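You operate a simulated robot arm through the tools that you are given. There is no shell and no other tool. Be economical: measure what you need, move in short steps, check, and stop when the job is done.

Carry out the task below with a simulated robot arm. There is one attempt and no reset: what you move stays moved.

TASK
Set the black flow valve as the holder's card says.
Fine: latch it in the holder to turn it; latch free after, valve in the done tray.

The check looks at the end state, three seconds after you hand in, the way a careful person would. Anything else that was tipped, shoved, dropped, spilled or broken makes it a failure.

THE ROBOT
A 6-joint arm with a two-finger parallel gripper, fixed in place. Base frame: the origin is at the foot of the arm, x ahead of it, y to its left, z up; the work surface is at about z = 780. Readings come in mm, rad, newtons and seconds.
With the tool pointing down near the work surface it reaches from about 240 to 640 mm from the base axis. Its first joint turns from -1.152 to 1.152 rad. Payload 2.7 kg.
The TCP is the grasp point between the finger pads, 23 mm short of the fingertips. In the tool frame z runs along the fingers and y along their closing line. The gripper opens to 94 mm. The fingers are 38 mm wide and 10 mm thick; the gripper's body (54 by 96 mm) begins 39 mm behind the TCP.
Orientation is told as [roll, pitch, yaw] about the base's x, y, z axes, in that order, counted from this pose: with the fingers straight down and closing along the base's y, the tool's x points along the base's -x, its y along +y and its z along -z.

THE INTERFACE
- The arm moves only by the tool move_arm. Its argument "commands" is a list of rows, each a list of 7 numbers: the turn, a rotation vector about the base's x, y, z in rad, then the shift along the base's x, y, z in m, then the closure, from 0 (fully open) to 1 (shut). In form: [[wx, wy, wz, x, y, z, jaw], ...]. A call has 1 to 10 rows; each row is the pose to reach, as a shift and turn from the pose commanded when the call began. Each row takes 0.2 s and may step no farther than 50 mm and 0.15 rad from the row before; otherwise, or with a gripper value out of range, the whole call is refused. Where a pose cannot be reached the arm comes as near as it can. A force on the tool above 90 N (or 10 N above the force at the start of the call, whichever is more), or a blocked arm, ends the call early, and 0.2 s more pass. Each finger travels about 45 mm/s and halts on what it meets, pressing with about 21 N; the grip force reading is that of the motor and also rises with nothing between the fingers. The clock runs only during rows and for 0.2 s after the last one: add rows that repeat a pose to give the fingers time. It gives the time, the measured TCP pose, the force on the tool (base axes), the opening and the grip force at its end, in the units of the frame above (readings bear some noise), with the torque about the TCP (base axes, N m) and any sound that the robot's microphone picked up.
- Cameras (640 x 400 px; columns grow to the right, rows downward): "scene" is fixed at [74, -429.4, 1406.5]; the picture's right is [0.80, -0.59, 0.00], its down [-0.33, -0.45, -0.83] and it looks along [0.49, 0.67, -0.56] (base axes); focal length 337 px, centre (320, 200). "wrist" rides on the gripper at [86, 16, -75] in the tool frame; the picture's right is [-0.18, 0.98, 0.00], its down [-0.58, -0.11, -0.81] and it looks along [-0.79, -0.15, 0.59] (tool axes); focal length 243 px, centre (320, 200). There is no depth. A picture from a camera that has moved, and an enlarged one, comes with that camera's place and axes in the base frame and with its lens.
- camera(camera): a new picture of that camera. It takes no simulated time.
- close_up(camera, box): a new picture of the part [left, top, right, bottom] of that camera's present view, enlarged. It takes no simulated time.
- hand_in(): hands the job in; it is judged then, once.

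Go step by step. Nothing tells you positions but the pictures and the camera data: compare them with the known pose of the tool, close in by small moves and look again before you grip or let go. The budget is 120 turns and 84 pictures, counting those below and the enlarged ones. Unless the task says otherwise, let go and move clear before handing in, and close with one line.

The tools are called after "Call:" as name(argument=value, ...) on one line, values as JSON. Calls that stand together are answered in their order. move_arm: Moves the arm, as the interface text tells. Its arguments: {"type":"object","properties":{"commands":{"type":"array"}},"required":["commands"]} The other tools are called the same way: camera (camera) takes a picture; close_up (camera, box) takes an enlarged picture of a part of a camera's view; hand_in () hands the job in.

At the start:

```text
t: 0.0
eef_pos: [330.2, 198.0, 1089.1]
ee_rot: [0.003, -0.001, -0.002]
force: [0.0, 0.2, -0.1]
wrist_torque: [-0.05, 0.0, -0.01]
opening: 94.0
grasp_force: 0.0
```

scene: 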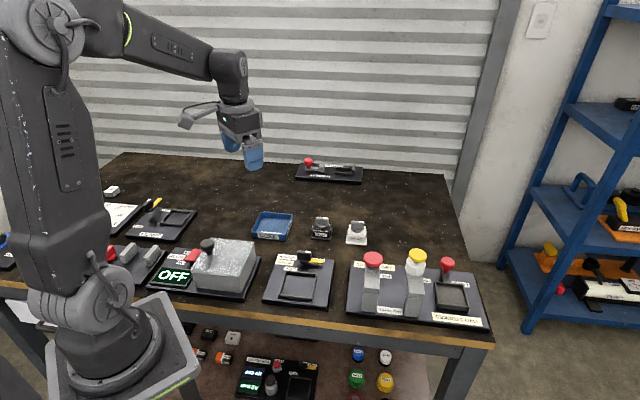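
wrist: 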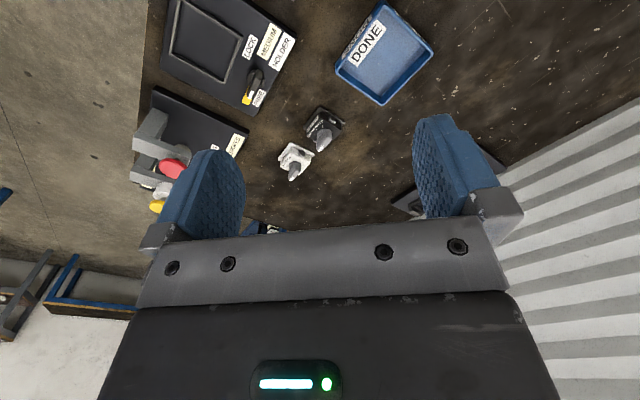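

I see a table with several holders, a DONE tray, a black valve and a white valve. I'll look closer at the key parts first.

Call:
close_up(camera="scene", box=[230, 200, 390, 320])

Call:
close_up(camera="scene", box=[340, 230, 500, 330])

Call:
close_up(camera="wrist", box=[140, 0, 460, 220])

Call:
close_up(camera="scene", box=[90, 190, 270, 310])

```text
3.33 times, centred on (310, 260) of scene
camera zoom: at [74.0, -429.4, 1406.5], right [0.8, -0.59, 0.0], down [-0.33, -0.45, -0.83], along [0.49, 0.67, -0.56], focal length 1122 px, centre (353, 0)
```

zoom: 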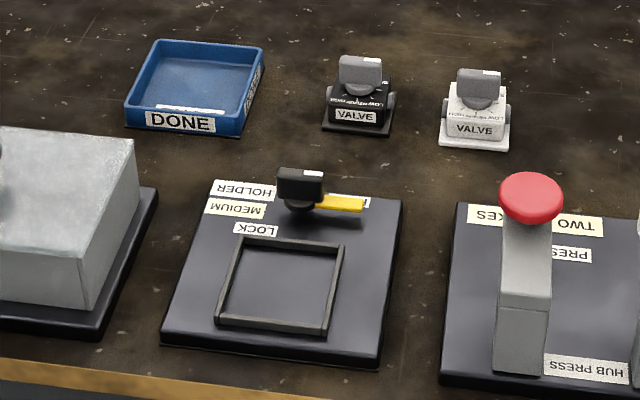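

```text
4.00 times, centred on (420, 280) of scene
camera zoom: at [74.0, -429.4, 1406.5], right [0.8, -0.59, 0.0], down [-0.33, -0.45, -0.83], along [0.49, 0.67, -0.56], focal length 1347 px, centre (-80, -120)
```

zoom: 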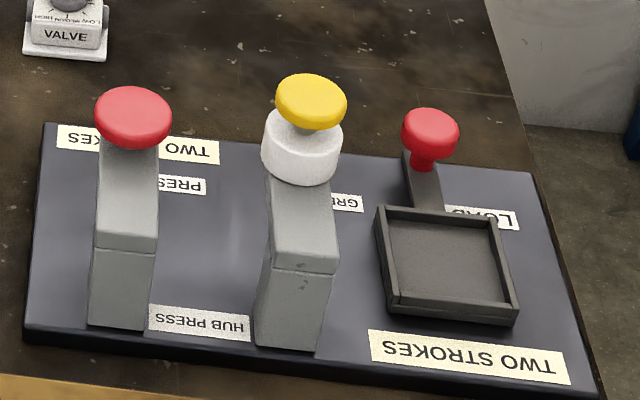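

```text
1.82 times, centred on (300, 110) of wrist
camera zoom: at [243.7, 213.7, 1162.8], right [0.19, 0.98, 0.0], down [0.58, -0.11, 0.81], along [0.79, -0.15, -0.59], focal length 441 px, centre (356, 364)
```

zoom: 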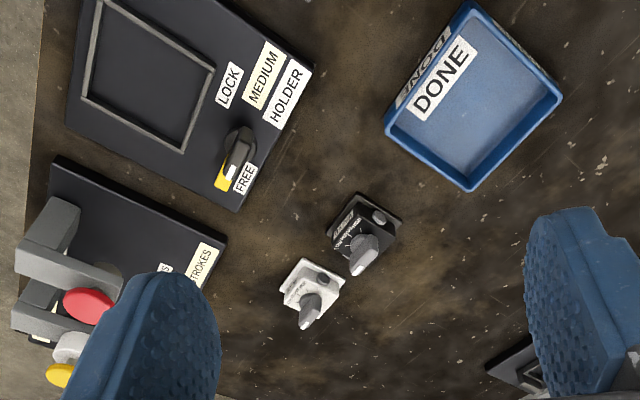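

```text
3.33 times, centred on (180, 250) of scene
camera zoom: at [74.0, -429.4, 1406.5], right [0.8, -0.59, 0.0], down [-0.33, -0.45, -0.83], along [0.49, 0.67, -0.56], focal length 1122 px, centre (787, 33)
```

zoom: 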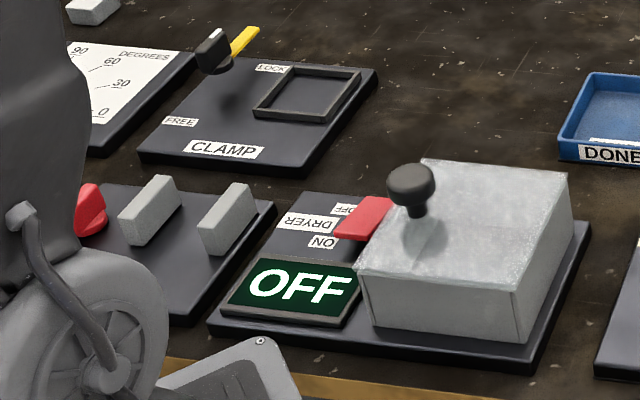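

The holder's card says MEDIUM, its latch sits at FREE, and the black valve is at about (550,136). I'll move nearer to read its dial and see how it's turned.

Call:
move_arm(commands=[[0, 0, 0, 0.02, -0.015, -0.04, 0], [0, 0, 0, 0.04, -0.03, -0.08, 0], [0, 0, 0, 0.06, -0.045, -0.12, 0], [0, 0, 0, 0.08, -0.06, -0.15, 0], [0, 0, 0, 0.08, -0.06, -0.15, 0]])

Call:
camera(camera="wrist")

Call:
close_up(camera="scene", box=[300, 200, 380, 250])

```text
t: 1.2
eef_pos: [410.9, 134.5, 939.8]
ee_rot: [0.001, -0.002, 0.001]
force: [-0.2, 1.0, -0.3]
wrist_torque: [-0.01, 0.01, -0.01]
opening: 94.2
grasp_force: 0.2
```

```text
77 pictures are left
camera wrist: at [325.0, 150.2, 1013.0], right [0.18, 0.98, 0.0], down [0.58, -0.11, 0.81], along [0.79, -0.15, -0.59], focal length 243 px, centre (320, 200)
```

wrist: 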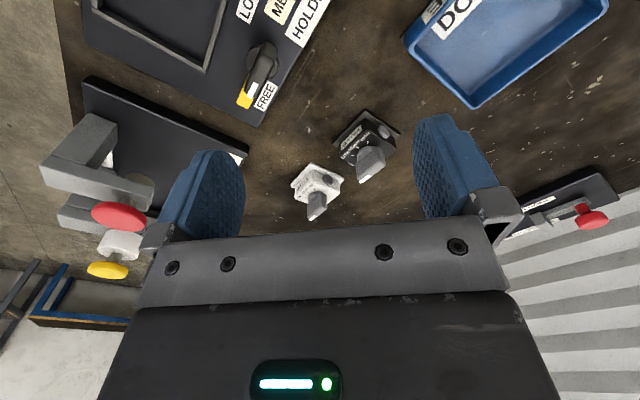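

```text
8.00 times, centred on (340, 225) of scene
camera zoom: at [74.0, -429.5, 1406.5], right [0.8, -0.59, 0.0], down [-0.33, -0.45, -0.83], along [0.49, 0.67, -0.56], focal length 2694 px, centre (160, 0)
```

zoom: 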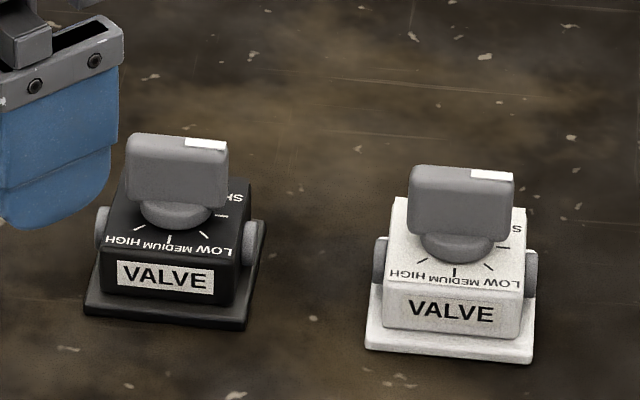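

Call:
close_up(camera="wrist", box=[320, 90, 420, 200])

Call:
close_up(camera="scene", box=[260, 235, 340, 310])

Call:
close_up(camera="wrist", box=[80, 0, 340, 130])

```text
3.64 times, centred on (370, 145) of wrist
camera zoom: at [325.0, 150.2, 1013.0], right [0.18, 0.98, 0.0], down [0.58, -0.11, 0.81], along [0.79, -0.15, -0.59], focal length 882 px, centre (138, 400)
```

zoom: 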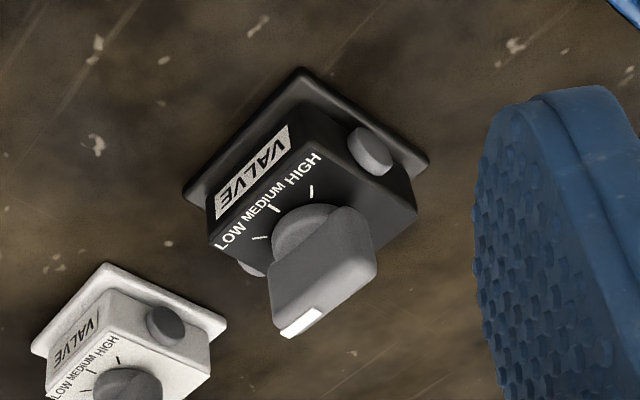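

```text
5.33 times, centred on (300, 272) of scene
camera zoom: at [74.0, -429.5, 1406.5], right [0.8, -0.59, 0.0], down [-0.33, -0.45, -0.83], along [0.49, 0.67, -0.56], focal length 1796 px, centre (427, -187)
```

zoom: 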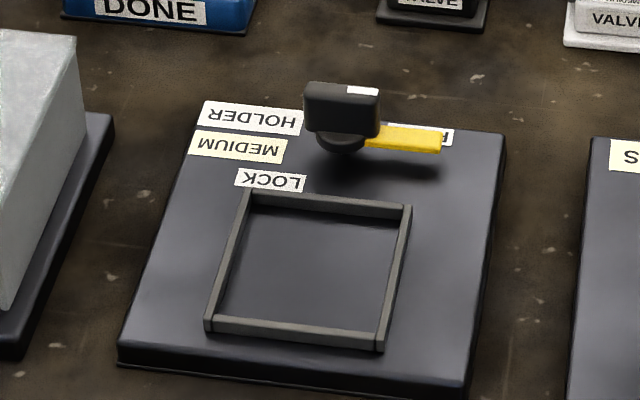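

```text
2.46 times, centred on (210, 65) of wrist
camera zoom: at [325.0, 150.2, 1013.0], right [0.18, 0.98, 0.0], down [0.58, -0.11, 0.81], along [0.79, -0.15, -0.59], focal length 597 px, centre (591, 532)
```

zoom: 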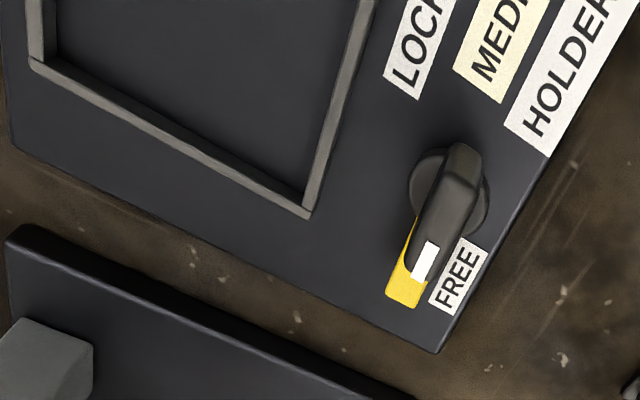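

Both valves sit at SHUT; the black one is at about (528,178), yawed about -45°, and the holder frame at about (355,37) is yawed the same. MEDIUM is 90° clockwise from SHUT. I'll go above the black valve with the gripper turned -45°.

Call:
move_arm(commands=[[0, 0, -0.13, 0.02, 0.007, 0, 0], [0, 0, -0.26, 0.04, 0.014, 0, 0], [0, 0, -0.39, 0.06, 0.021, 0, 0], [0, 0, -0.52, 0.08, 0.028, -0.01, 0], [0, 0, -0.65, 0.1, 0.036, -0.02, 0], [0, 0, -0.785, 0.117, 0.043, -0.035, 0.3], [0, 0, -0.785, 0.117, 0.043, -0.035, 0.3]])

Call:
camera(camera="wrist")

Call:
close_up(camera="scene", box=[260, 150, 400, 250])

```text
t: 2.8
eef_pos: [528.6, 180.3, 904.8]
ee_rot: [0.0, 0.0, -0.788]
force: [0.0, -0.5, 0.1]
wrist_torque: [0.0, -0.02, -0.04]
opening: 65.8
grasp_force: 0.1
```

```text
72 pictures are left
camera wrist: at [479.5, 252.4, 978.4], right [0.83, 0.56, 0.0], down [0.33, -0.49, 0.81], along [0.45, -0.67, -0.59], focal length 243 px, centre (320, 200)
```

wrist: 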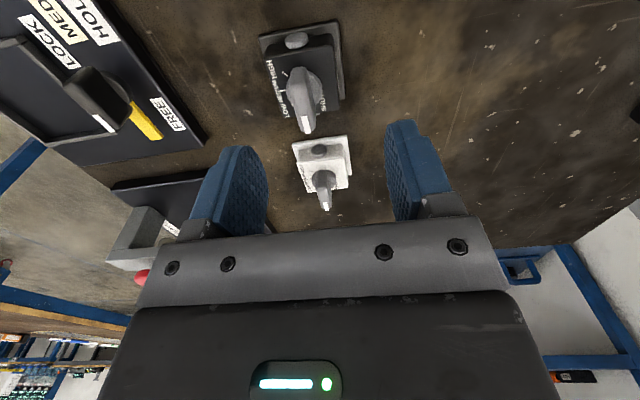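

```text
4.00 times, centred on (330, 200) of scene
camera zoom: at [74.0, -429.4, 1406.5], right [0.8, -0.59, 0.0], down [-0.33, -0.45, -0.83], along [0.49, 0.67, -0.56], focal length 1347 px, centre (280, 200)
```

zoom: 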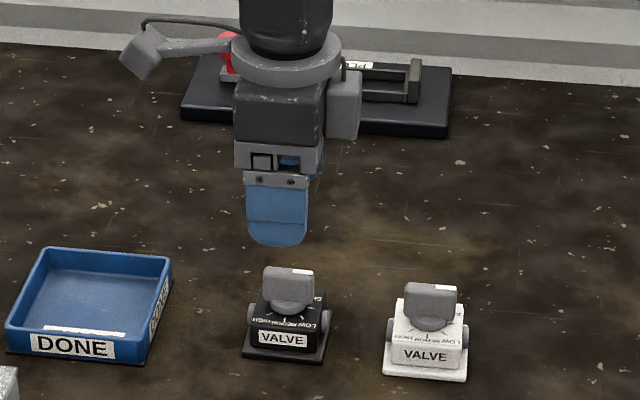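

The gripper is aligned; the valve lies within a few mm of the estimate. I'll descend to just above the paddle and look again.

Call:
move_arm(commands=[[0, 0, 0, -0.002, -0.003, -0.02, 0.3], [0, 0, 0, -0.002, -0.003, -0.035, 0.3], [0, 0, 0, -0.002, -0.003, -0.035, 0.3]])

Call:
close_up(camera="wrist", box=[200, 60, 440, 220])

Call:
close_up(camera="scene", box=[290, 180, 370, 250])

```text
t: 3.6
eef_pos: [524.6, 176.4, 868.9]
ee_rot: [0.003, -0.001, -0.786]
force: [0.0, 1.2, -1.2]
wrist_torque: [-0.04, 0.02, 0.0]
opening: 65.5
grasp_force: 0.0
```

```text
2.50 times, centred on (320, 140) of wrist
camera zoom: at [476.0, 249.7, 943.3], right [0.83, 0.56, 0.0], down [0.33, -0.49, 0.81], along [0.46, -0.67, -0.59], focal length 606 px, centre (320, 350)
```

zoom: 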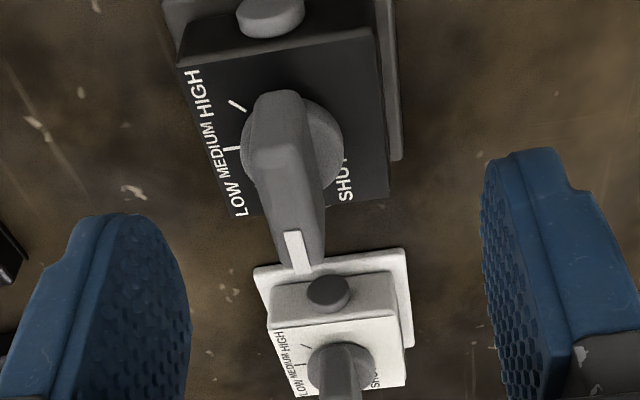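

```text
5.71 times, centred on (330, 215) of scene
camera zoom: at [74.0, -429.4, 1406.5], right [0.8, -0.59, 0.0], down [-0.33, -0.45, -0.83], along [0.49, 0.67, -0.56], focal length 1924 px, centre (263, 114)
```

zoom: 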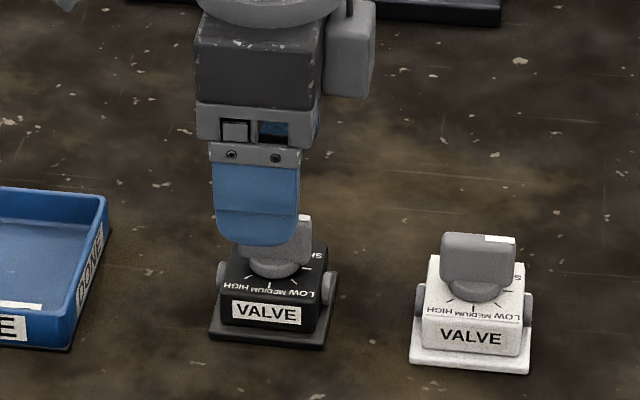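

The paddle lies about 7 mm to the label side of the finger midline. I'll correct that and lower a bit around the paddle.

Call:
move_arm(commands=[[0, 0, 0, -0.0035, -0.0064, 0, 0.3], [0, 0, 0, -0.0035, -0.0064, -0.012, 0.3], [0, 0, 0, -0.0035, -0.0064, -0.022, 0.4], [0, 0, 0, -0.0035, -0.0064, -0.022, 0.4]])

Call:
close_up(camera="wrist", box=[200, 60, 440, 220])

Call:
close_up(camera="scene", box=[300, 200, 360, 250])

```text
t: 4.6
eef_pos: [521.3, 172.5, 848.3]
ee_rot: [0.002, -0.001, -0.788]
force: [-0.2, 1.1, 0.0]
wrist_torque: [0.03, -0.01, 0.02]
opening: 56.5
grasp_force: 0.0
```

```text
2.50 times, centred on (320, 140) of wrist
camera zoom: at [472.2, 244.1, 921.3], right [0.83, 0.56, 0.0], down [0.33, -0.49, 0.81], along [0.46, -0.67, -0.59], focal length 606 px, centre (320, 350)
```

zoom: 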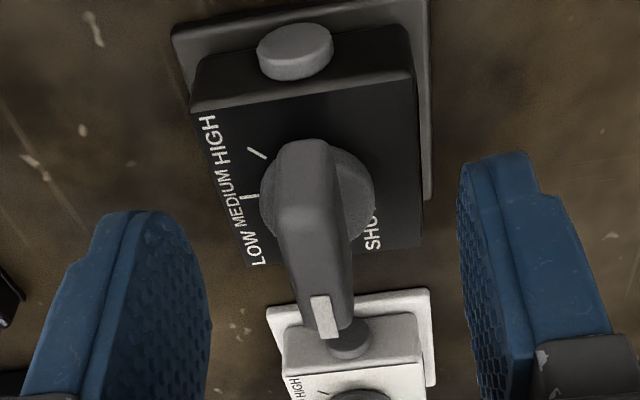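

```text
8.00 times, centred on (330, 225) of scene
camera zoom: at [74.0, -429.4, 1406.5], right [0.8, -0.59, 0.0], down [-0.33, -0.45, -0.83], along [0.49, 0.67, -0.56], focal length 2694 px, centre (240, 0)
```

zoom: 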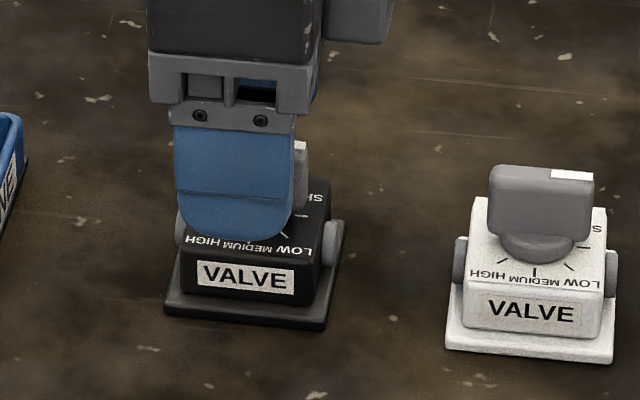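

The paddle is now centred between the fingers. I'll go down another 7 mm and close on it.

Call:
move_arm(commands=[[0, 0, 0, 0, 0, -0.004, 0.4], [0, 0, 0, 0, 0, -0.007, 0.4], [0, 0, 0, 0, 0, -0.007, 0.6], [0, 0, 0, 0, 0, -0.007, 0.8], [0, 0, 0, 0, 0, -0.007, 1], [0, 0, 0, 0, 0, -0.007, 1], [0, 0, 0, 0, 0, -0.007, 1]])

Call:
close_up(camera="wrist", box=[200, 60, 440, 220])

Call:
close_up(camera="scene", box=[300, 200, 360, 250])

```text
t: 6.2
eef_pos: [520.3, 170.5, 840.4]
ee_rot: [0.002, -0.004, -0.788]
force: [0.0, -0.3, -1.0]
wrist_torque: [-0.05, -0.03, 0.02]
opening: 11.6
grasp_force: 21.1
```

```text
2.50 times, centred on (320, 140) of wrist
camera zoom: at [471.9, 243.4, 914.0], right [0.83, 0.56, 0.0], down [0.33, -0.49, 0.81], along [0.46, -0.67, -0.59], focal length 606 px, centre (320, 350)
```

zoom: 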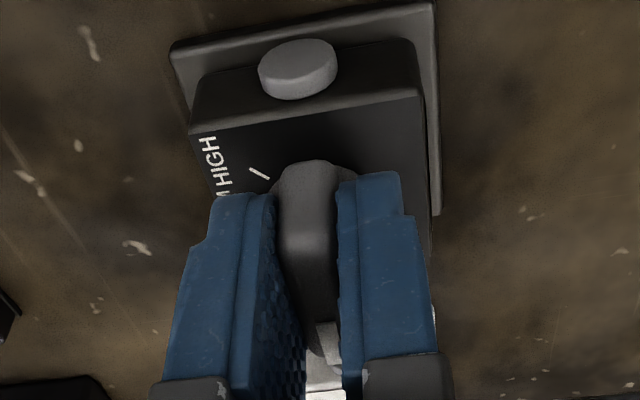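

```text
8.00 times, centred on (330, 225) of scene
camera zoom: at [74.0, -429.4, 1406.5], right [0.8, -0.59, 0.0], down [-0.33, -0.45, -0.83], along [0.49, 0.67, -0.56], focal length 2694 px, centre (240, 0)
```

zoom: 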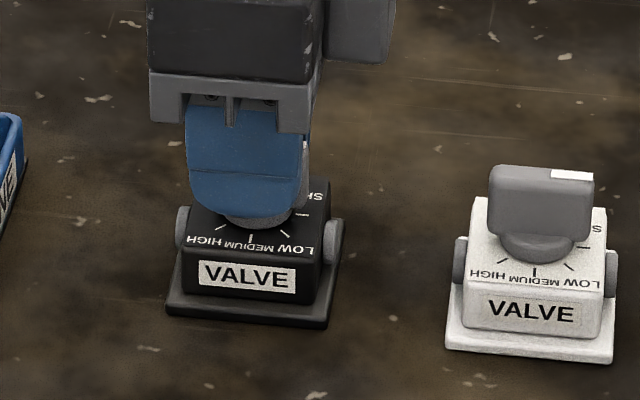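

Gripped at 11.6 mm and the valve is undisturbed. I'll lift straight up.

Call:
move_arm(commands=[[0, 0, 0, 0, 0, 0.005, 1], [0, 0, 0, 0, 0, 0.02, 1], [0, 0, 0, 0, 0, 0.045, 1], [0, 0, 0, 0, 0, 0.07, 1], [0, 0, 0, 0, 0, 0.07, 1]])

Call:
camera(camera="scene")

```text
t: 7.4
eef_pos: [521.8, 171.5, 908.7]
ee_rot: [0.001, 0.0, -0.787]
force: [-1.2, -0.5, -1.5]
wrist_torque: [0.0, 0.01, 0.01]
opening: 11.6
grasp_force: 21.4
```

```text
64 pictures are left
```

scene: 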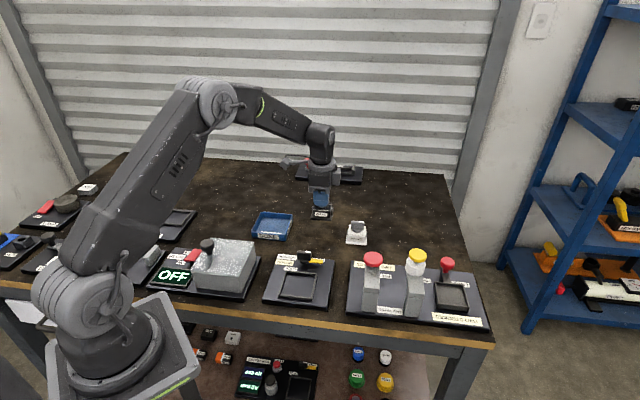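

The valve is up and hanging level. I'll raise it a bit more and carry it over the holder frame, above the latch.

Call:
move_arm(commands=[[0, 0, 0, 0, 0, 0.03, 1], [0, 0, 0, -0.034, -0.028, 0.03, 1], [0, 0, 0, -0.068, -0.056, 0.03, 1], [0, 0, 0, -0.102, -0.083, 0.03, 1], [0, 0, 0, -0.136, -0.11, 0.03, 1], [0, 0, 0, -0.172, -0.138, 0.03, 1], [0, 0, 0, -0.172, -0.138, 0.03, 1]])

Call:
close_up(camera="scene", box=[250, 200, 360, 310])

Call:
camera(camera="wrist")

```text
t: 9.0
eef_pos: [350.4, 33.5, 941.4]
ee_rot: [0.003, -0.002, -0.786]
force: [0.2, -0.3, -1.9]
wrist_torque: [0.02, -0.02, 0.01]
opening: 11.7
grasp_force: 20.9
```

```text
3.64 times, centred on (305, 255) of scene
camera zoom: at [74.0, -429.5, 1406.5], right [0.8, -0.59, 0.0], down [-0.33, -0.45, -0.83], along [0.49, 0.67, -0.56], focal length 1224 px, centre (374, 0)
```

zoom: 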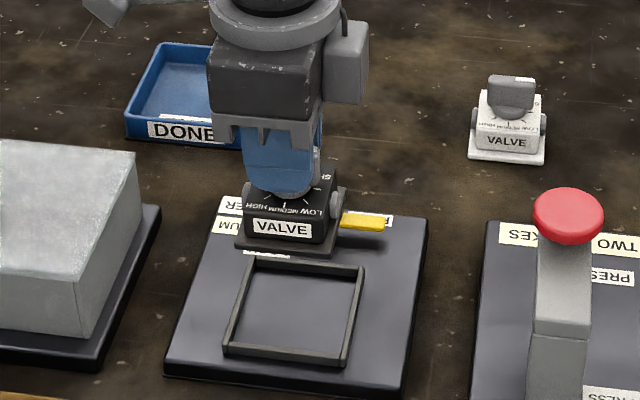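

```text
62 pictures are left
camera wrist: at [300.6, 105.9, 1015.3], right [0.83, 0.56, 0.0], down [0.33, -0.49, 0.81], along [0.46, -0.67, -0.59], focal length 243 px, centre (320, 200)
```

wrist: 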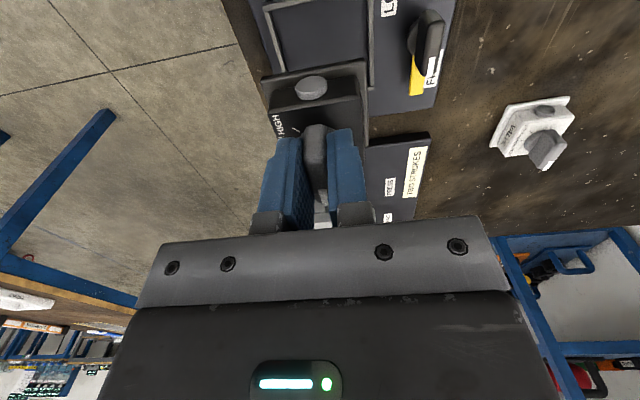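

Approximately over the frame. I'll lower to just above it and check alignment.

Call:
move_arm(commands=[[0, 0, 0, 0, 0, -0.02, 1], [0, 0, 0, 0, 0, -0.04, 1], [0, 0, 0, 0, 0, -0.055, 1], [0, 0, 0, 0, 0, -0.055, 1]])

Call:
close_up(camera="scene", box=[260, 230, 350, 310])

Call:
close_up(camera="wrist", box=[200, 0, 480, 200])

```text
t: 10.0
eef_pos: [349.3, 33.1, 883.8]
ee_rot: [0.002, -0.002, -0.787]
force: [0.8, 0.1, -1.6]
wrist_torque: [-0.02, -0.02, -0.01]
opening: 11.6
grasp_force: 21.2
```

```text
5.00 times, centred on (305, 270) of scene
camera zoom: at [74.0, -429.4, 1406.5], right [0.8, -0.59, 0.0], down [-0.33, -0.45, -0.83], along [0.49, 0.67, -0.56], focal length 1684 px, centre (395, -150)
```

zoom: 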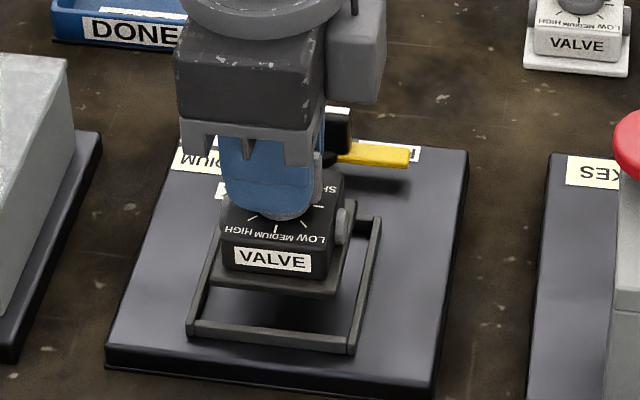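

```text
2.00 times, centred on (340, 100) of wrist
camera zoom: at [299.8, 105.5, 958.1], right [0.83, 0.56, 0.0], down [0.33, -0.49, 0.81], along [0.46, -0.67, -0.59], focal length 485 px, centre (280, 400)
```

zoom: 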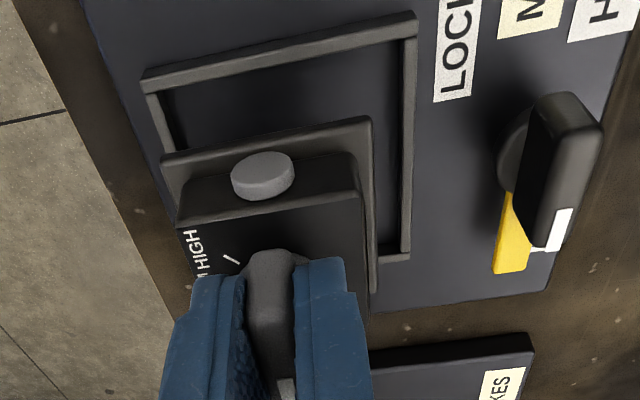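

Alignment is close; small correction of about 4 mm in +y, then lower to just above the frame's rim and look again.

Call:
move_arm(commands=[[0, 0, 0, 0, 0.004, 0, 1], [0, 0, 0, 0, 0.004, -0.007, 1], [0, 0, 0, 0, 0.004, -0.013, 1], [0, 0, 0, 0, 0.004, -0.013, 1]])

Call:
close_up(camera="scene", box=[270, 240, 330, 300])

Call:
close_up(camera="wrist", box=[200, 0, 440, 150])

```text
t: 11.0
eef_pos: [348.8, 37.4, 870.5]
ee_rot: [0.001, 0.0, -0.787]
force: [-0.6, 0.3, -2.1]
wrist_torque: [0.01, 0.0, -0.01]
opening: 11.8
grasp_force: 20.7
```

```text
6.67 times, centred on (300, 270) of scene
camera zoom: at [74.0, -429.4, 1406.5], right [0.8, -0.59, 0.0], down [-0.33, -0.45, -0.83], along [0.49, 0.67, -0.56], focal length 2245 px, centre (453, -267)
```

zoom: 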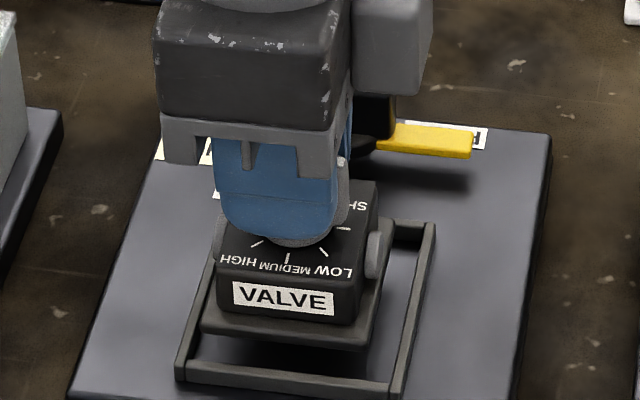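

```text
2.67 times, centred on (320, 75) of wrist
camera zoom: at [299.2, 109.8, 945.3], right [0.83, 0.56, 0.0], down [0.33, -0.49, 0.81], along [0.46, -0.67, -0.59], focal length 647 px, centre (320, 533)
```

zoom: 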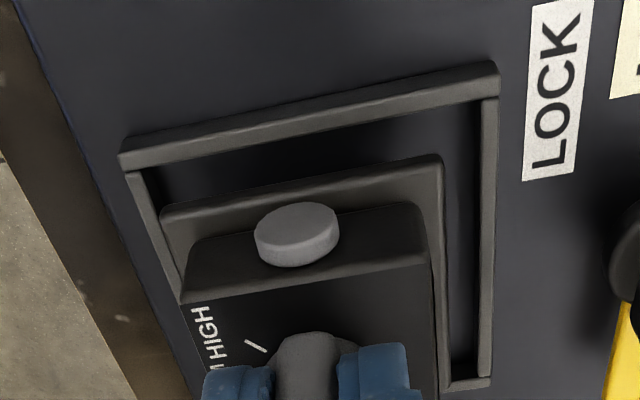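

The base is inside the frame outline. Nudging ~2.5 mm toward the latch side and lowering until it touches down.

Call:
move_arm(commands=[[0, 0, 0, 0.0018, 0.0018, 0, 1], [0, 0, 0, 0.0018, 0.0018, -0.006, 1], [0, 0, 0, 0.0018, 0.0018, -0.009, 1], [0, 0, 0, 0.0018, 0.0018, -0.011, 1], [0, 0, 0, 0.0018, 0.0018, -0.013, 1], [0, 0, 0, 0.0018, 0.0018, -0.015, 1]])

Call:
close_up(camera="scene", box=[270, 240, 330, 300])

Call:
close_up(camera="wrist", box=[200, 0, 440, 150])

```text
t: 12.4
eef_pos: [350.3, 39.1, 856.3]
ee_rot: [0.002, -0.001, -0.788]
force: [-0.2, 0.1, -1.7]
wrist_torque: [-0.01, -0.02, 0.04]
opening: 11.6
grasp_force: 20.7
```

```text
6.67 times, centred on (300, 270) of scene
camera zoom: at [74.0, -429.4, 1406.5], right [0.8, -0.59, 0.0], down [-0.33, -0.45, -0.83], along [0.49, 0.67, -0.56], focal length 2245 px, centre (453, -267)
```

zoom: 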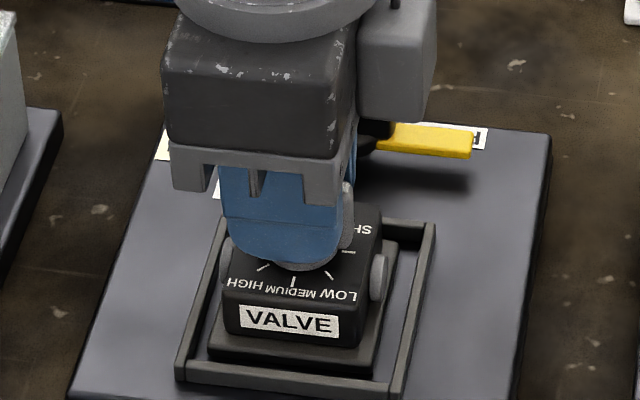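

```text
2.67 times, centred on (320, 75) of wrist
camera zoom: at [302.1, 111.8, 930.3], right [0.83, 0.56, 0.0], down [0.33, -0.49, 0.81], along [0.46, -0.67, -0.59], focal length 647 px, centre (320, 533)
```

zoom: 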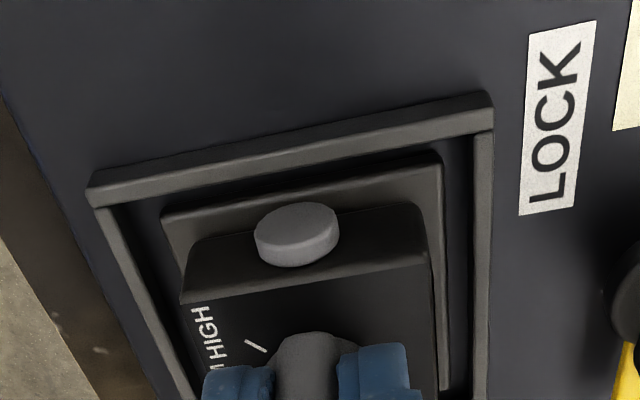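

Well inside the frame all round; still no contact. Lowering further until touchdown.

Call:
move_arm(commands=[[0, 0, 0, 0, 0, -0.001, 1], [0, 0, 0, 0, 0, -0.002, 1], [0, 0, 0, 0, 0, -0.003, 1], [0, 0, 0, 0, 0, -0.004, 1], [0, 0, 0, 0, 0, -0.005, 1], [0, 0, 0, 0, 0, -0.006, 1], [0, 0, 0, 0, 0, -0.007, 1], [0, 0, 0, 0, 0, -0.008, 1]])

Call:
close_up(camera="scene", box=[270, 240, 330, 300])

```text
t: 14.2
eef_pos: [351.2, 38.2, 850.4]
ee_rot: [0.004, -0.003, -0.785]
force: [1.6, 0.3, 16.2]
wrist_torque: [-0.03, -0.01, 0.02]
opening: 11.8
grasp_force: 21.2
```

```text
6.67 times, centred on (300, 270) of scene
camera zoom: at [73.8, -429.5, 1406.5], right [0.8, -0.59, 0.0], down [-0.33, -0.45, -0.83], along [0.49, 0.67, -0.56], focal length 2245 px, centre (453, -267)
```

zoom: 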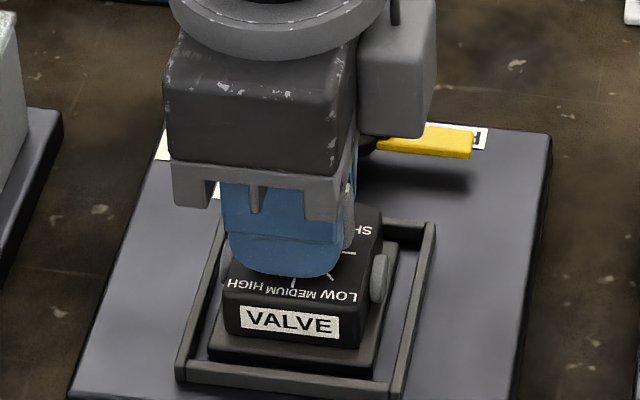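

Touched down (16 N); the valve is seated in the frame. I'll open, easing up first, then rise clear.

Call:
move_arm(commands=[[0, 0, 0, 0, 0, 0.003, 0.9], [0, 0, 0, 0, 0, 0.004, 0.6], [0, 0, 0, 0, 0, 0.004, 0.5], [0, 0, 0, 0, 0, 0.004, 0.5], [0, 0, 0, 0, 0, 0.02, 0.5], [0, 0, 0, 0, 0, 0.05, 0.5], [0, 0, 0, 0, 0, 0.08, 0.5], [0, 0, 0, 0, 0, 0.08, 0.5]])

Call:
close_up(camera="scene", box=[260, 240, 340, 310])

Call:
camera(camera="wrist")

```text
t: 16.0
eef_pos: [350.4, 39.4, 928.4]
ee_rot: [0.0, -0.002, -0.787]
force: [0.3, -0.2, 0.8]
wrist_torque: [-0.03, 0.0, 0.0]
opening: 47.1
grasp_force: 0.0
```

```text
5.71 times, centred on (300, 275) of scene
camera zoom: at [74.0, -429.4, 1406.5], right [0.8, -0.59, 0.0], down [-0.33, -0.45, -0.83], along [0.49, 0.67, -0.56], focal length 1924 px, centre (434, -229)
```

zoom: 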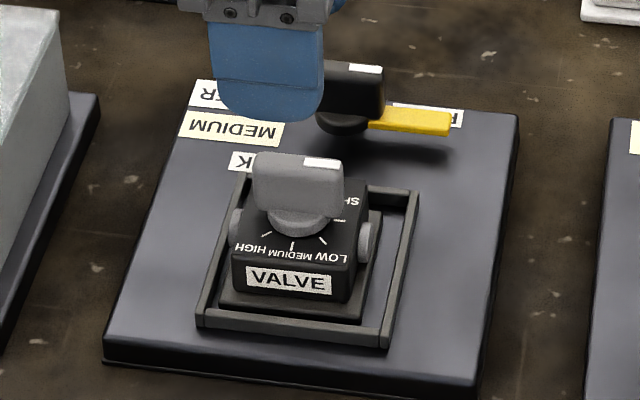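

```text
53 pictures are left
camera wrist: at [302.2, 112.4, 1002.7], right [0.83, 0.56, 0.0], down [0.33, -0.49, 0.81], along [0.46, -0.67, -0.59], focal length 243 px, centre (320, 200)
```

wrist: 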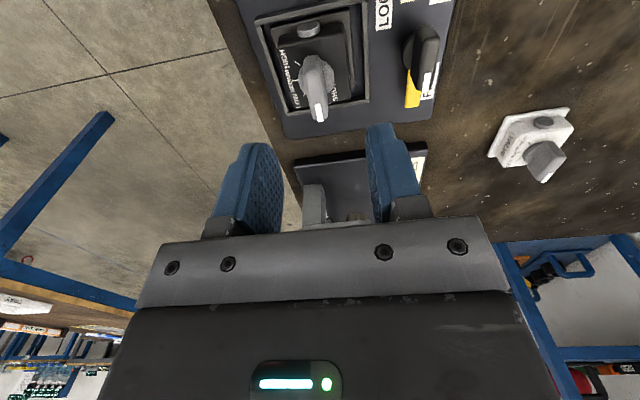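

The valve is seated at SHUT in the frame. Next the latch: its paddle is at about (398,79); I'll move above it and check.

Call:
move_arm(commands=[[0, 0, 0, 0.024, 0.02, 0, 0.4], [0, 0, 0, 0.048, 0.04, 0, 0.4], [0, 0, 0, 0.048, 0.04, -0.02, 0.4], [0, 0, 0, 0.048, 0.04, -0.035, 0.4], [0, 0, 0, 0.048, 0.04, -0.035, 0.4]])

Call:
close_up(camera="wrist", box=[200, 60, 440, 220])

Call:
close_up(camera="scene", box=[260, 220, 340, 290])

```text
t: 17.2
eef_pos: [399.5, 81.2, 893.6]
ee_rot: [0.001, -0.001, -0.788]
force: [-0.3, 0.2, 0.4]
wrist_torque: [0.0, 0.0, -0.05]
opening: 56.3
grasp_force: 0.0
```

```text
2.50 times, centred on (320, 140) of wrist
camera zoom: at [350.9, 153.0, 967.5], right [0.83, 0.56, 0.0], down [0.33, -0.49, 0.81], along [0.46, -0.67, -0.59], focal length 606 px, centre (320, 350)
```

zoom: 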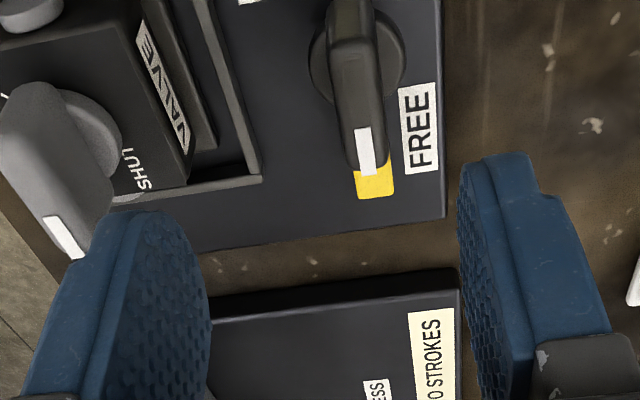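

```text
5.71 times, centred on (300, 255) of scene
camera zoom: at [74.0, -429.4, 1406.5], right [0.8, -0.59, 0.0], down [-0.33, -0.45, -0.83], along [0.49, 0.67, -0.56], focal length 1924 px, centre (434, -114)
```

zoom: 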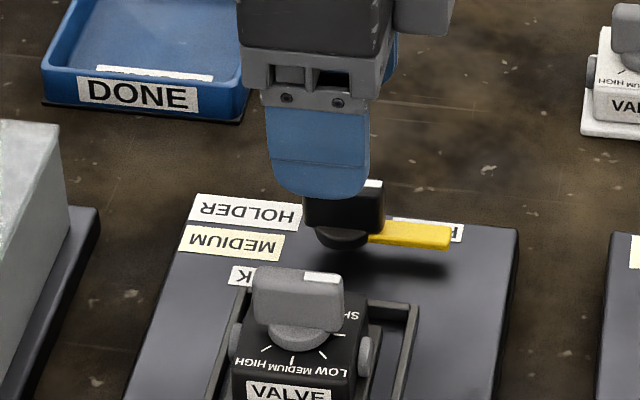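

The latch paddle is ~9 mm further from the frame than the finger midline. Correcting and lowering for a better look.

Call:
move_arm(commands=[[0, 0, 0, 0.0065, 0.0065, 0, 0.4], [0, 0, 0, 0.0065, 0.0065, -0.015, 0.4], [0, 0, 0, 0.0065, 0.0065, -0.03, 0.4], [0, 0, 0, 0.0065, 0.0065, -0.03, 0.4]])

Call:
close_up(camera="wrist", box=[200, 60, 440, 220])

Call:
close_up(camera="scene", box=[260, 220, 340, 290])

```text
t: 18.2
eef_pos: [405.6, 85.8, 863.9]
ee_rot: [0.001, -0.001, -0.784]
force: [0.1, -0.1, -0.1]
wrist_torque: [0.02, 0.0, -0.04]
opening: 56.5
grasp_force: 0.0
```

```text
2.50 times, centred on (320, 140) of wrist
camera zoom: at [357.0, 159.0, 937.6], right [0.83, 0.56, 0.0], down [0.33, -0.49, 0.81], along [0.46, -0.67, -0.59], focal length 606 px, centre (320, 350)
```

zoom: 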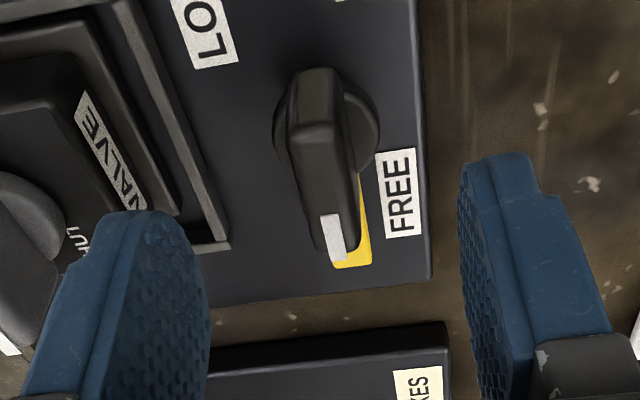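

```text
5.71 times, centred on (300, 255) of scene
camera zoom: at [74.0, -429.4, 1406.5], right [0.8, -0.59, 0.0], down [-0.33, -0.45, -0.83], along [0.49, 0.67, -0.56], focal length 1924 px, centre (434, -114)
```

zoom: 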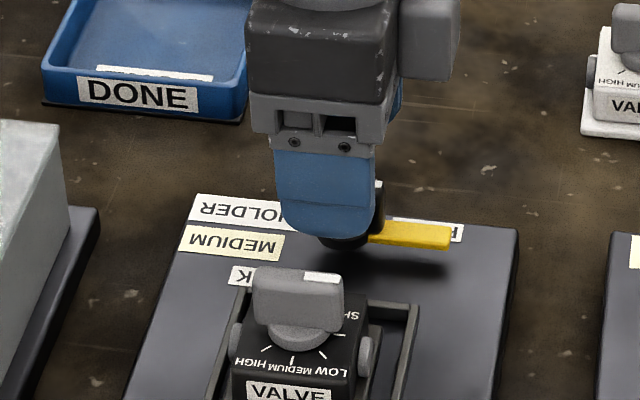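

Centred on the latch paddle now. Lowering and closing on it.

Call:
move_arm(commands=[[0, 0, 0, 0.001, -0.001, -0.008, 0.4], [0, 0, 0, 0.001, -0.001, -0.015, 0.4], [0, 0, 0, 0.001, -0.001, -0.021, 0.5], [0, 0, 0, 0.001, -0.001, -0.021, 0.7], [0, 0, 0, 0.001, -0.001, -0.021, 0.9], [0, 0, 0, 0.001, -0.001, -0.021, 1], [0, 0, 0, 0.001, -0.001, -0.021, 1], [0, 0, 0, 0.001, -0.001, -0.021, 1]])

Call:
close_up(camera="wrist", box=[200, 60, 440, 220])

Call:
close_up(camera="scene", box=[260, 220, 340, 290])

```text
t: 20.0
eef_pos: [408.2, 85.6, 842.6]
ee_rot: [0.006, -0.004, -0.786]
force: [13.9, 15.5, 0.2]
wrist_torque: [-0.03, -0.16, -0.06]
opening: 12.1
grasp_force: 21.3
```

```text
2.50 times, centred on (320, 140) of wrist
camera zoom: at [358.4, 158.5, 916.7], right [0.83, 0.56, 0.01], down [0.33, -0.49, 0.81], along [0.46, -0.67, -0.59], focal length 606 px, centre (320, 350)
```

zoom: 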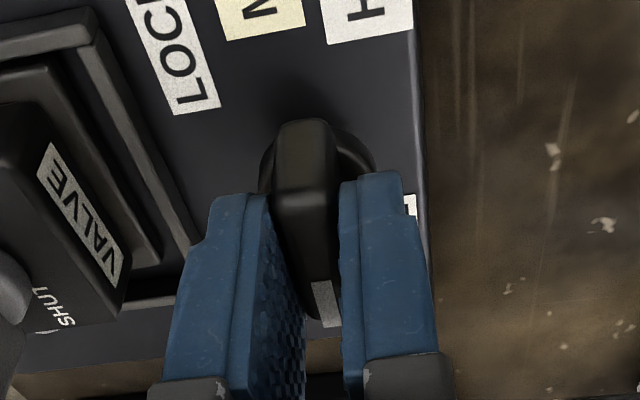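

```text
5.71 times, centred on (300, 255) of scene
camera zoom: at [74.4, -429.0, 1406.6], right [0.8, -0.59, 0.0], down [-0.33, -0.45, -0.83], along [0.49, 0.67, -0.56], focal length 1924 px, centre (434, -114)
```

zoom: 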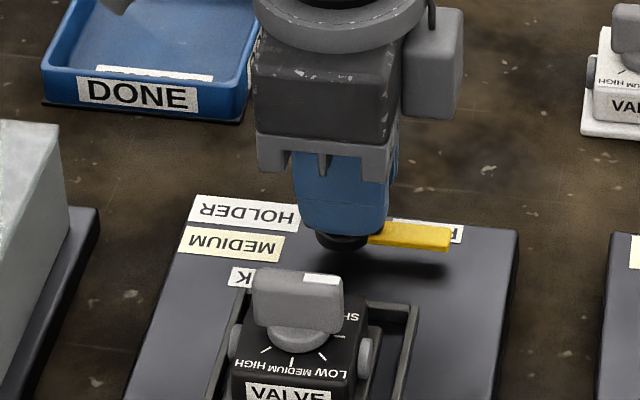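

Gripped, but with a sideways load of ~21 N, so the paddle is a little further off. I'll shift 2 mm to relieve it.

Call:
move_arm(commands=[[0, 0, 0, 0.0008, 0.0008, 0, 1], [0, 0, 0, 0.0015, 0.0015, 0, 1], [0, 0, 0, 0.0015, 0.0015, 0, 1]])

```text
t: 20.8
eef_pos: [407.2, 87.0, 842.6]
ee_rot: [0.001, -0.004, -0.788]
force: [10.2, 3.9, -0.2]
wrist_torque: [-0.46, -0.61, -0.04]
opening: 12.0
grasp_force: 21.0
```

Load mostly relieved. Now turning the latch clockwise in small steps.

Call:
move_arm(commands=[[0, 0, -0.1, 0.001, 0.0005, 0, 1], [0, 0, -0.2, 0.001, 0.0005, 0, 1], [0, 0, -0.3, 0.001, 0.0005, 0, 1], [0, 0, -0.4, 0.001, 0.0005, 0, 1], [0, 0, -0.4, 0.001, 0.0005, 0, 1]])

Call:
close_up(camera="scene", box=[260, 220, 340, 290])

```text
t: 22.0
eef_pos: [407.6, 86.1, 843.4]
ee_rot: [-0.004, -0.001, -1.19]
force: [-13.9, -4.5, 17.1]
wrist_torque: [0.03, 0.07, 0.02]
opening: 11.9
grasp_force: 20.5
```

```text
5.71 times, centred on (300, 255) of scene
camera zoom: at [73.4, -429.6, 1406.5], right [0.8, -0.59, 0.0], down [-0.33, -0.45, -0.83], along [0.49, 0.67, -0.56], focal length 1924 px, centre (434, -114)
```

zoom: 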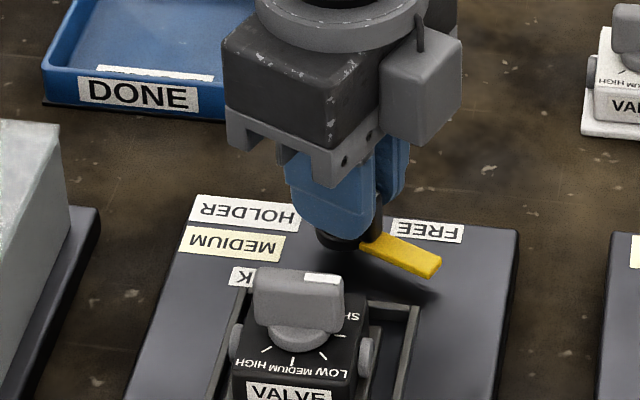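

The latch turns freely, its tongue swinging toward the frame. Continuing to 90°.

Call:
move_arm(commands=[[0, 0, -0.1, -0.001, -0.0005, 0, 1], [0, 0, -0.2, -0.001, -0.0005, 0, 1], [0, 0, -0.3, -0.001, -0.0005, 0, 1], [0, 0, -0.385, -0.001, -0.0005, 0, 1], [0, 0, -0.385, -0.001, -0.0005, 0, 1]])

Call:
close_up(camera="scene", box=[260, 220, 340, 290])

Call:
camera(camera="wrist")

```text
t: 23.2
eef_pos: [406.0, 85.7, 842.2]
ee_rot: [-0.003, -0.005, -1.572]
force: [-16.8, -6.0, 9.6]
wrist_torque: [-0.25, 0.16, 0.03]
opening: 12.2
grasp_force: 21.0
```

```text
5.71 times, centred on (300, 255) of scene
camera zoom: at [73.5, -429.6, 1406.5], right [0.8, -0.59, 0.0], down [-0.33, -0.45, -0.83], along [0.49, 0.67, -0.56], focal length 1924 px, centre (434, -114)
```

zoom: 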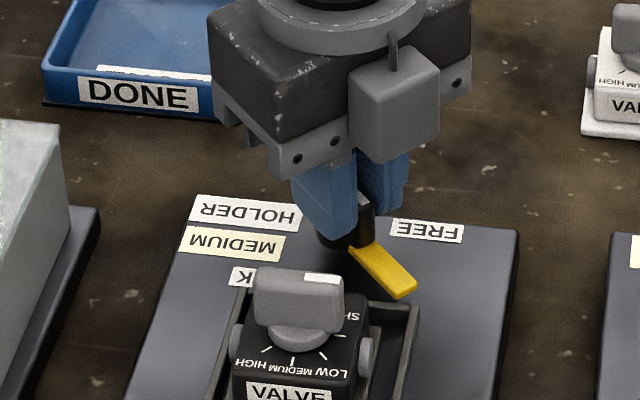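

```text
44 pictures are left
camera wrist: at [423.5, 172.1, 915.8], right [0.98, -0.19, 0.0], down [-0.11, -0.58, 0.81], along [-0.15, -0.79, -0.59], focal length 243 px, centre (320, 200)
```

wrist: 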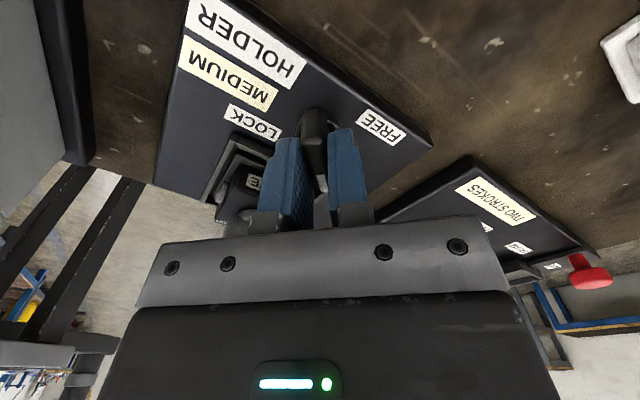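

45° turned; another 45° to go.

Call:
move_arm(commands=[[0, 0, -0.1, -0.001, -0.0005, 0, 1], [0, 0, -0.2, -0.001, -0.0005, 0, 1], [0, 0, -0.3, -0.001, -0.0005, 0, 1], [0, 0, -0.4, -0.001, -0.0005, 0, 1], [0, 0, -0.5, -0.001, -0.0005, 0, 1], [0, 0, -0.6, -0.001, -0.0005, 0, 1], [0, 0, -0.7, -0.001, -0.0005, 0, 1], [0, 0, -0.785, -0.001, -0.0005, 0, 1], [0, 0, -0.785, -0.001, -0.0005, 0, 1]])

Call:
close_up(camera="scene", box=[260, 220, 340, 290])

```text
t: 25.2
eef_pos: [406.8, 86.5, 842.0]
ee_rot: [0.002, -0.002, -2.357]
force: [-2.3, 4.9, 0.8]
wrist_torque: [-0.09, 0.26, 0.01]
opening: 12.0
grasp_force: 21.3
```

```text
5.71 times, centred on (300, 255) of scene
camera zoom: at [74.1, -429.3, 1406.6], right [0.8, -0.59, 0.0], down [-0.33, -0.45, -0.83], along [0.49, 0.67, -0.56], focal length 1924 px, centre (434, -114)
```

zoom: 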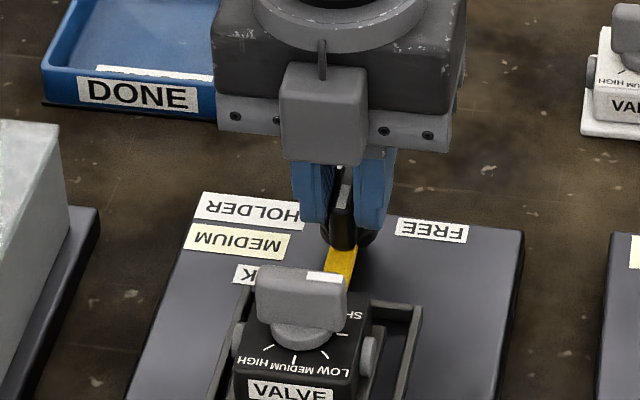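

Latch is at 90°, tongue pointing at the frame. Releasing and rising to check it.

Call:
move_arm(commands=[[0, 0, 0, 0, 0, 0, 0.8], [0, 0, 0, 0, 0, 0, 0.6], [0, 0, 0, 0, 0, 0, 0.5], [0, 0, 0, 0, 0, 0.03, 0.5], [0, 0, 0, 0, 0, 0.07, 0.5], [0, 0, 0, 0.03, 0.03, 0.1, 0.5], [0, 0, 0, 0.03, 0.03, 0.1, 0.5]])

Call:
close_up(camera="scene", box=[260, 230, 340, 300])

Call:
camera(camera="wrist")

```text
refused: row 6 steps farther than a row can; nothing moved
```

```text
5.71 times, centred on (300, 265) of scene
camera zoom: at [74.1, -429.3, 1406.6], right [0.8, -0.59, 0.0], down [-0.33, -0.45, -0.83], along [0.49, 0.67, -0.56], focal length 1924 px, centre (434, -171)
```

zoom: 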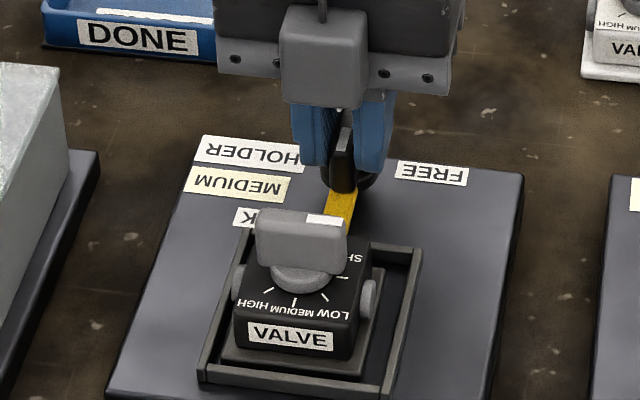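

```text
41 pictures are left
camera wrist: at [480.2, 135.1, 917.2], right [0.56, -0.83, 0.0], down [-0.49, -0.33, 0.81], along [-0.67, -0.46, -0.59], focal length 243 px, centre (320, 200)
```

wrist: 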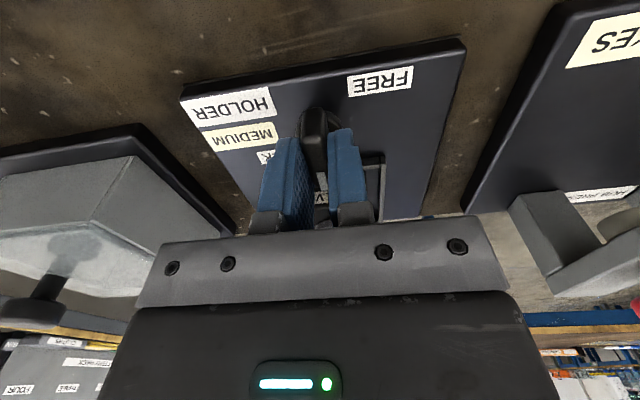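

Call:
move_arm(commands=[[0, 0, 0, 0, 0, 0, 0.8], [0, 0, 0, 0, 0, 0, 0.6], [0, 0, 0, 0, 0, 0, 0.5], [0, 0, 0, 0, 0, 0.03, 0.5], [0, 0, 0, 0, 0, 0.06, 0.5], [0, 0, 0, 0.02, 0.02, 0.09, 0.5], [0, 0, 0, 0.03, 0.03, 0.1, 0.5], [0, 0, 0, 0.03, 0.03, 0.1, 0.5]])

Call:
close_up(camera="scene", box=[260, 230, 340, 300])

Call:
close_up(camera="wrist", box=[220, 0, 460, 180])

```text
t: 27.0
eef_pos: [436.9, 114.6, 942.9]
ee_rot: [0.002, -0.002, -2.357]
force: [0.1, -0.8, -0.2]
wrist_torque: [0.0, -0.06, -0.02]
opening: 47.2
grasp_force: 0.1
```

```text
5.71 times, centred on (300, 265) of scene
camera zoom: at [74.0, -429.4, 1406.5], right [0.8, -0.59, 0.0], down [-0.33, -0.45, -0.83], along [0.49, 0.67, -0.56], focal length 1924 px, centre (434, -171)
```

zoom: 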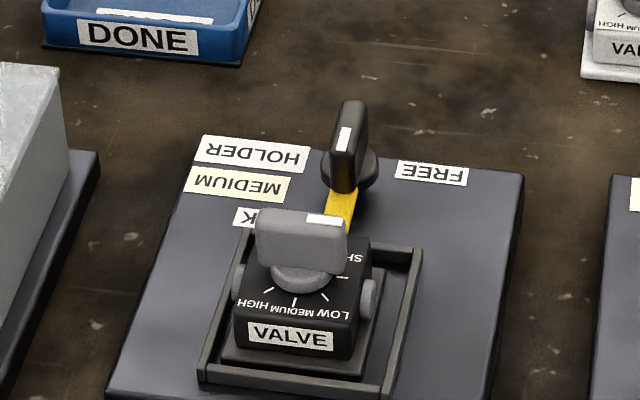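

```text
2.22 times, centred on (340, 90) of wrist
camera zoom: at [511.0, 164.5, 1017.1], right [0.56, -0.83, 0.0], down [-0.49, -0.33, 0.81], along [-0.67, -0.46, -0.59], focal length 539 px, centre (276, 444)
```

zoom: 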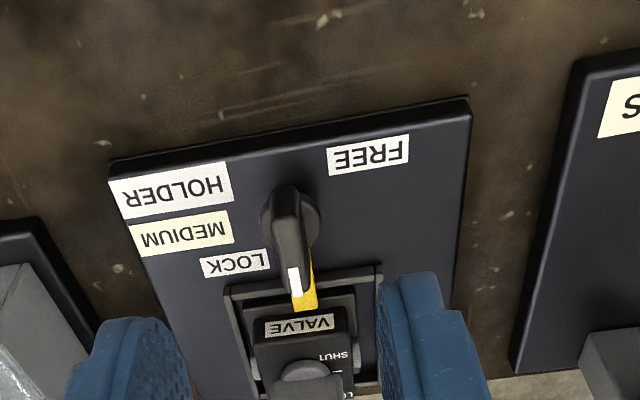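

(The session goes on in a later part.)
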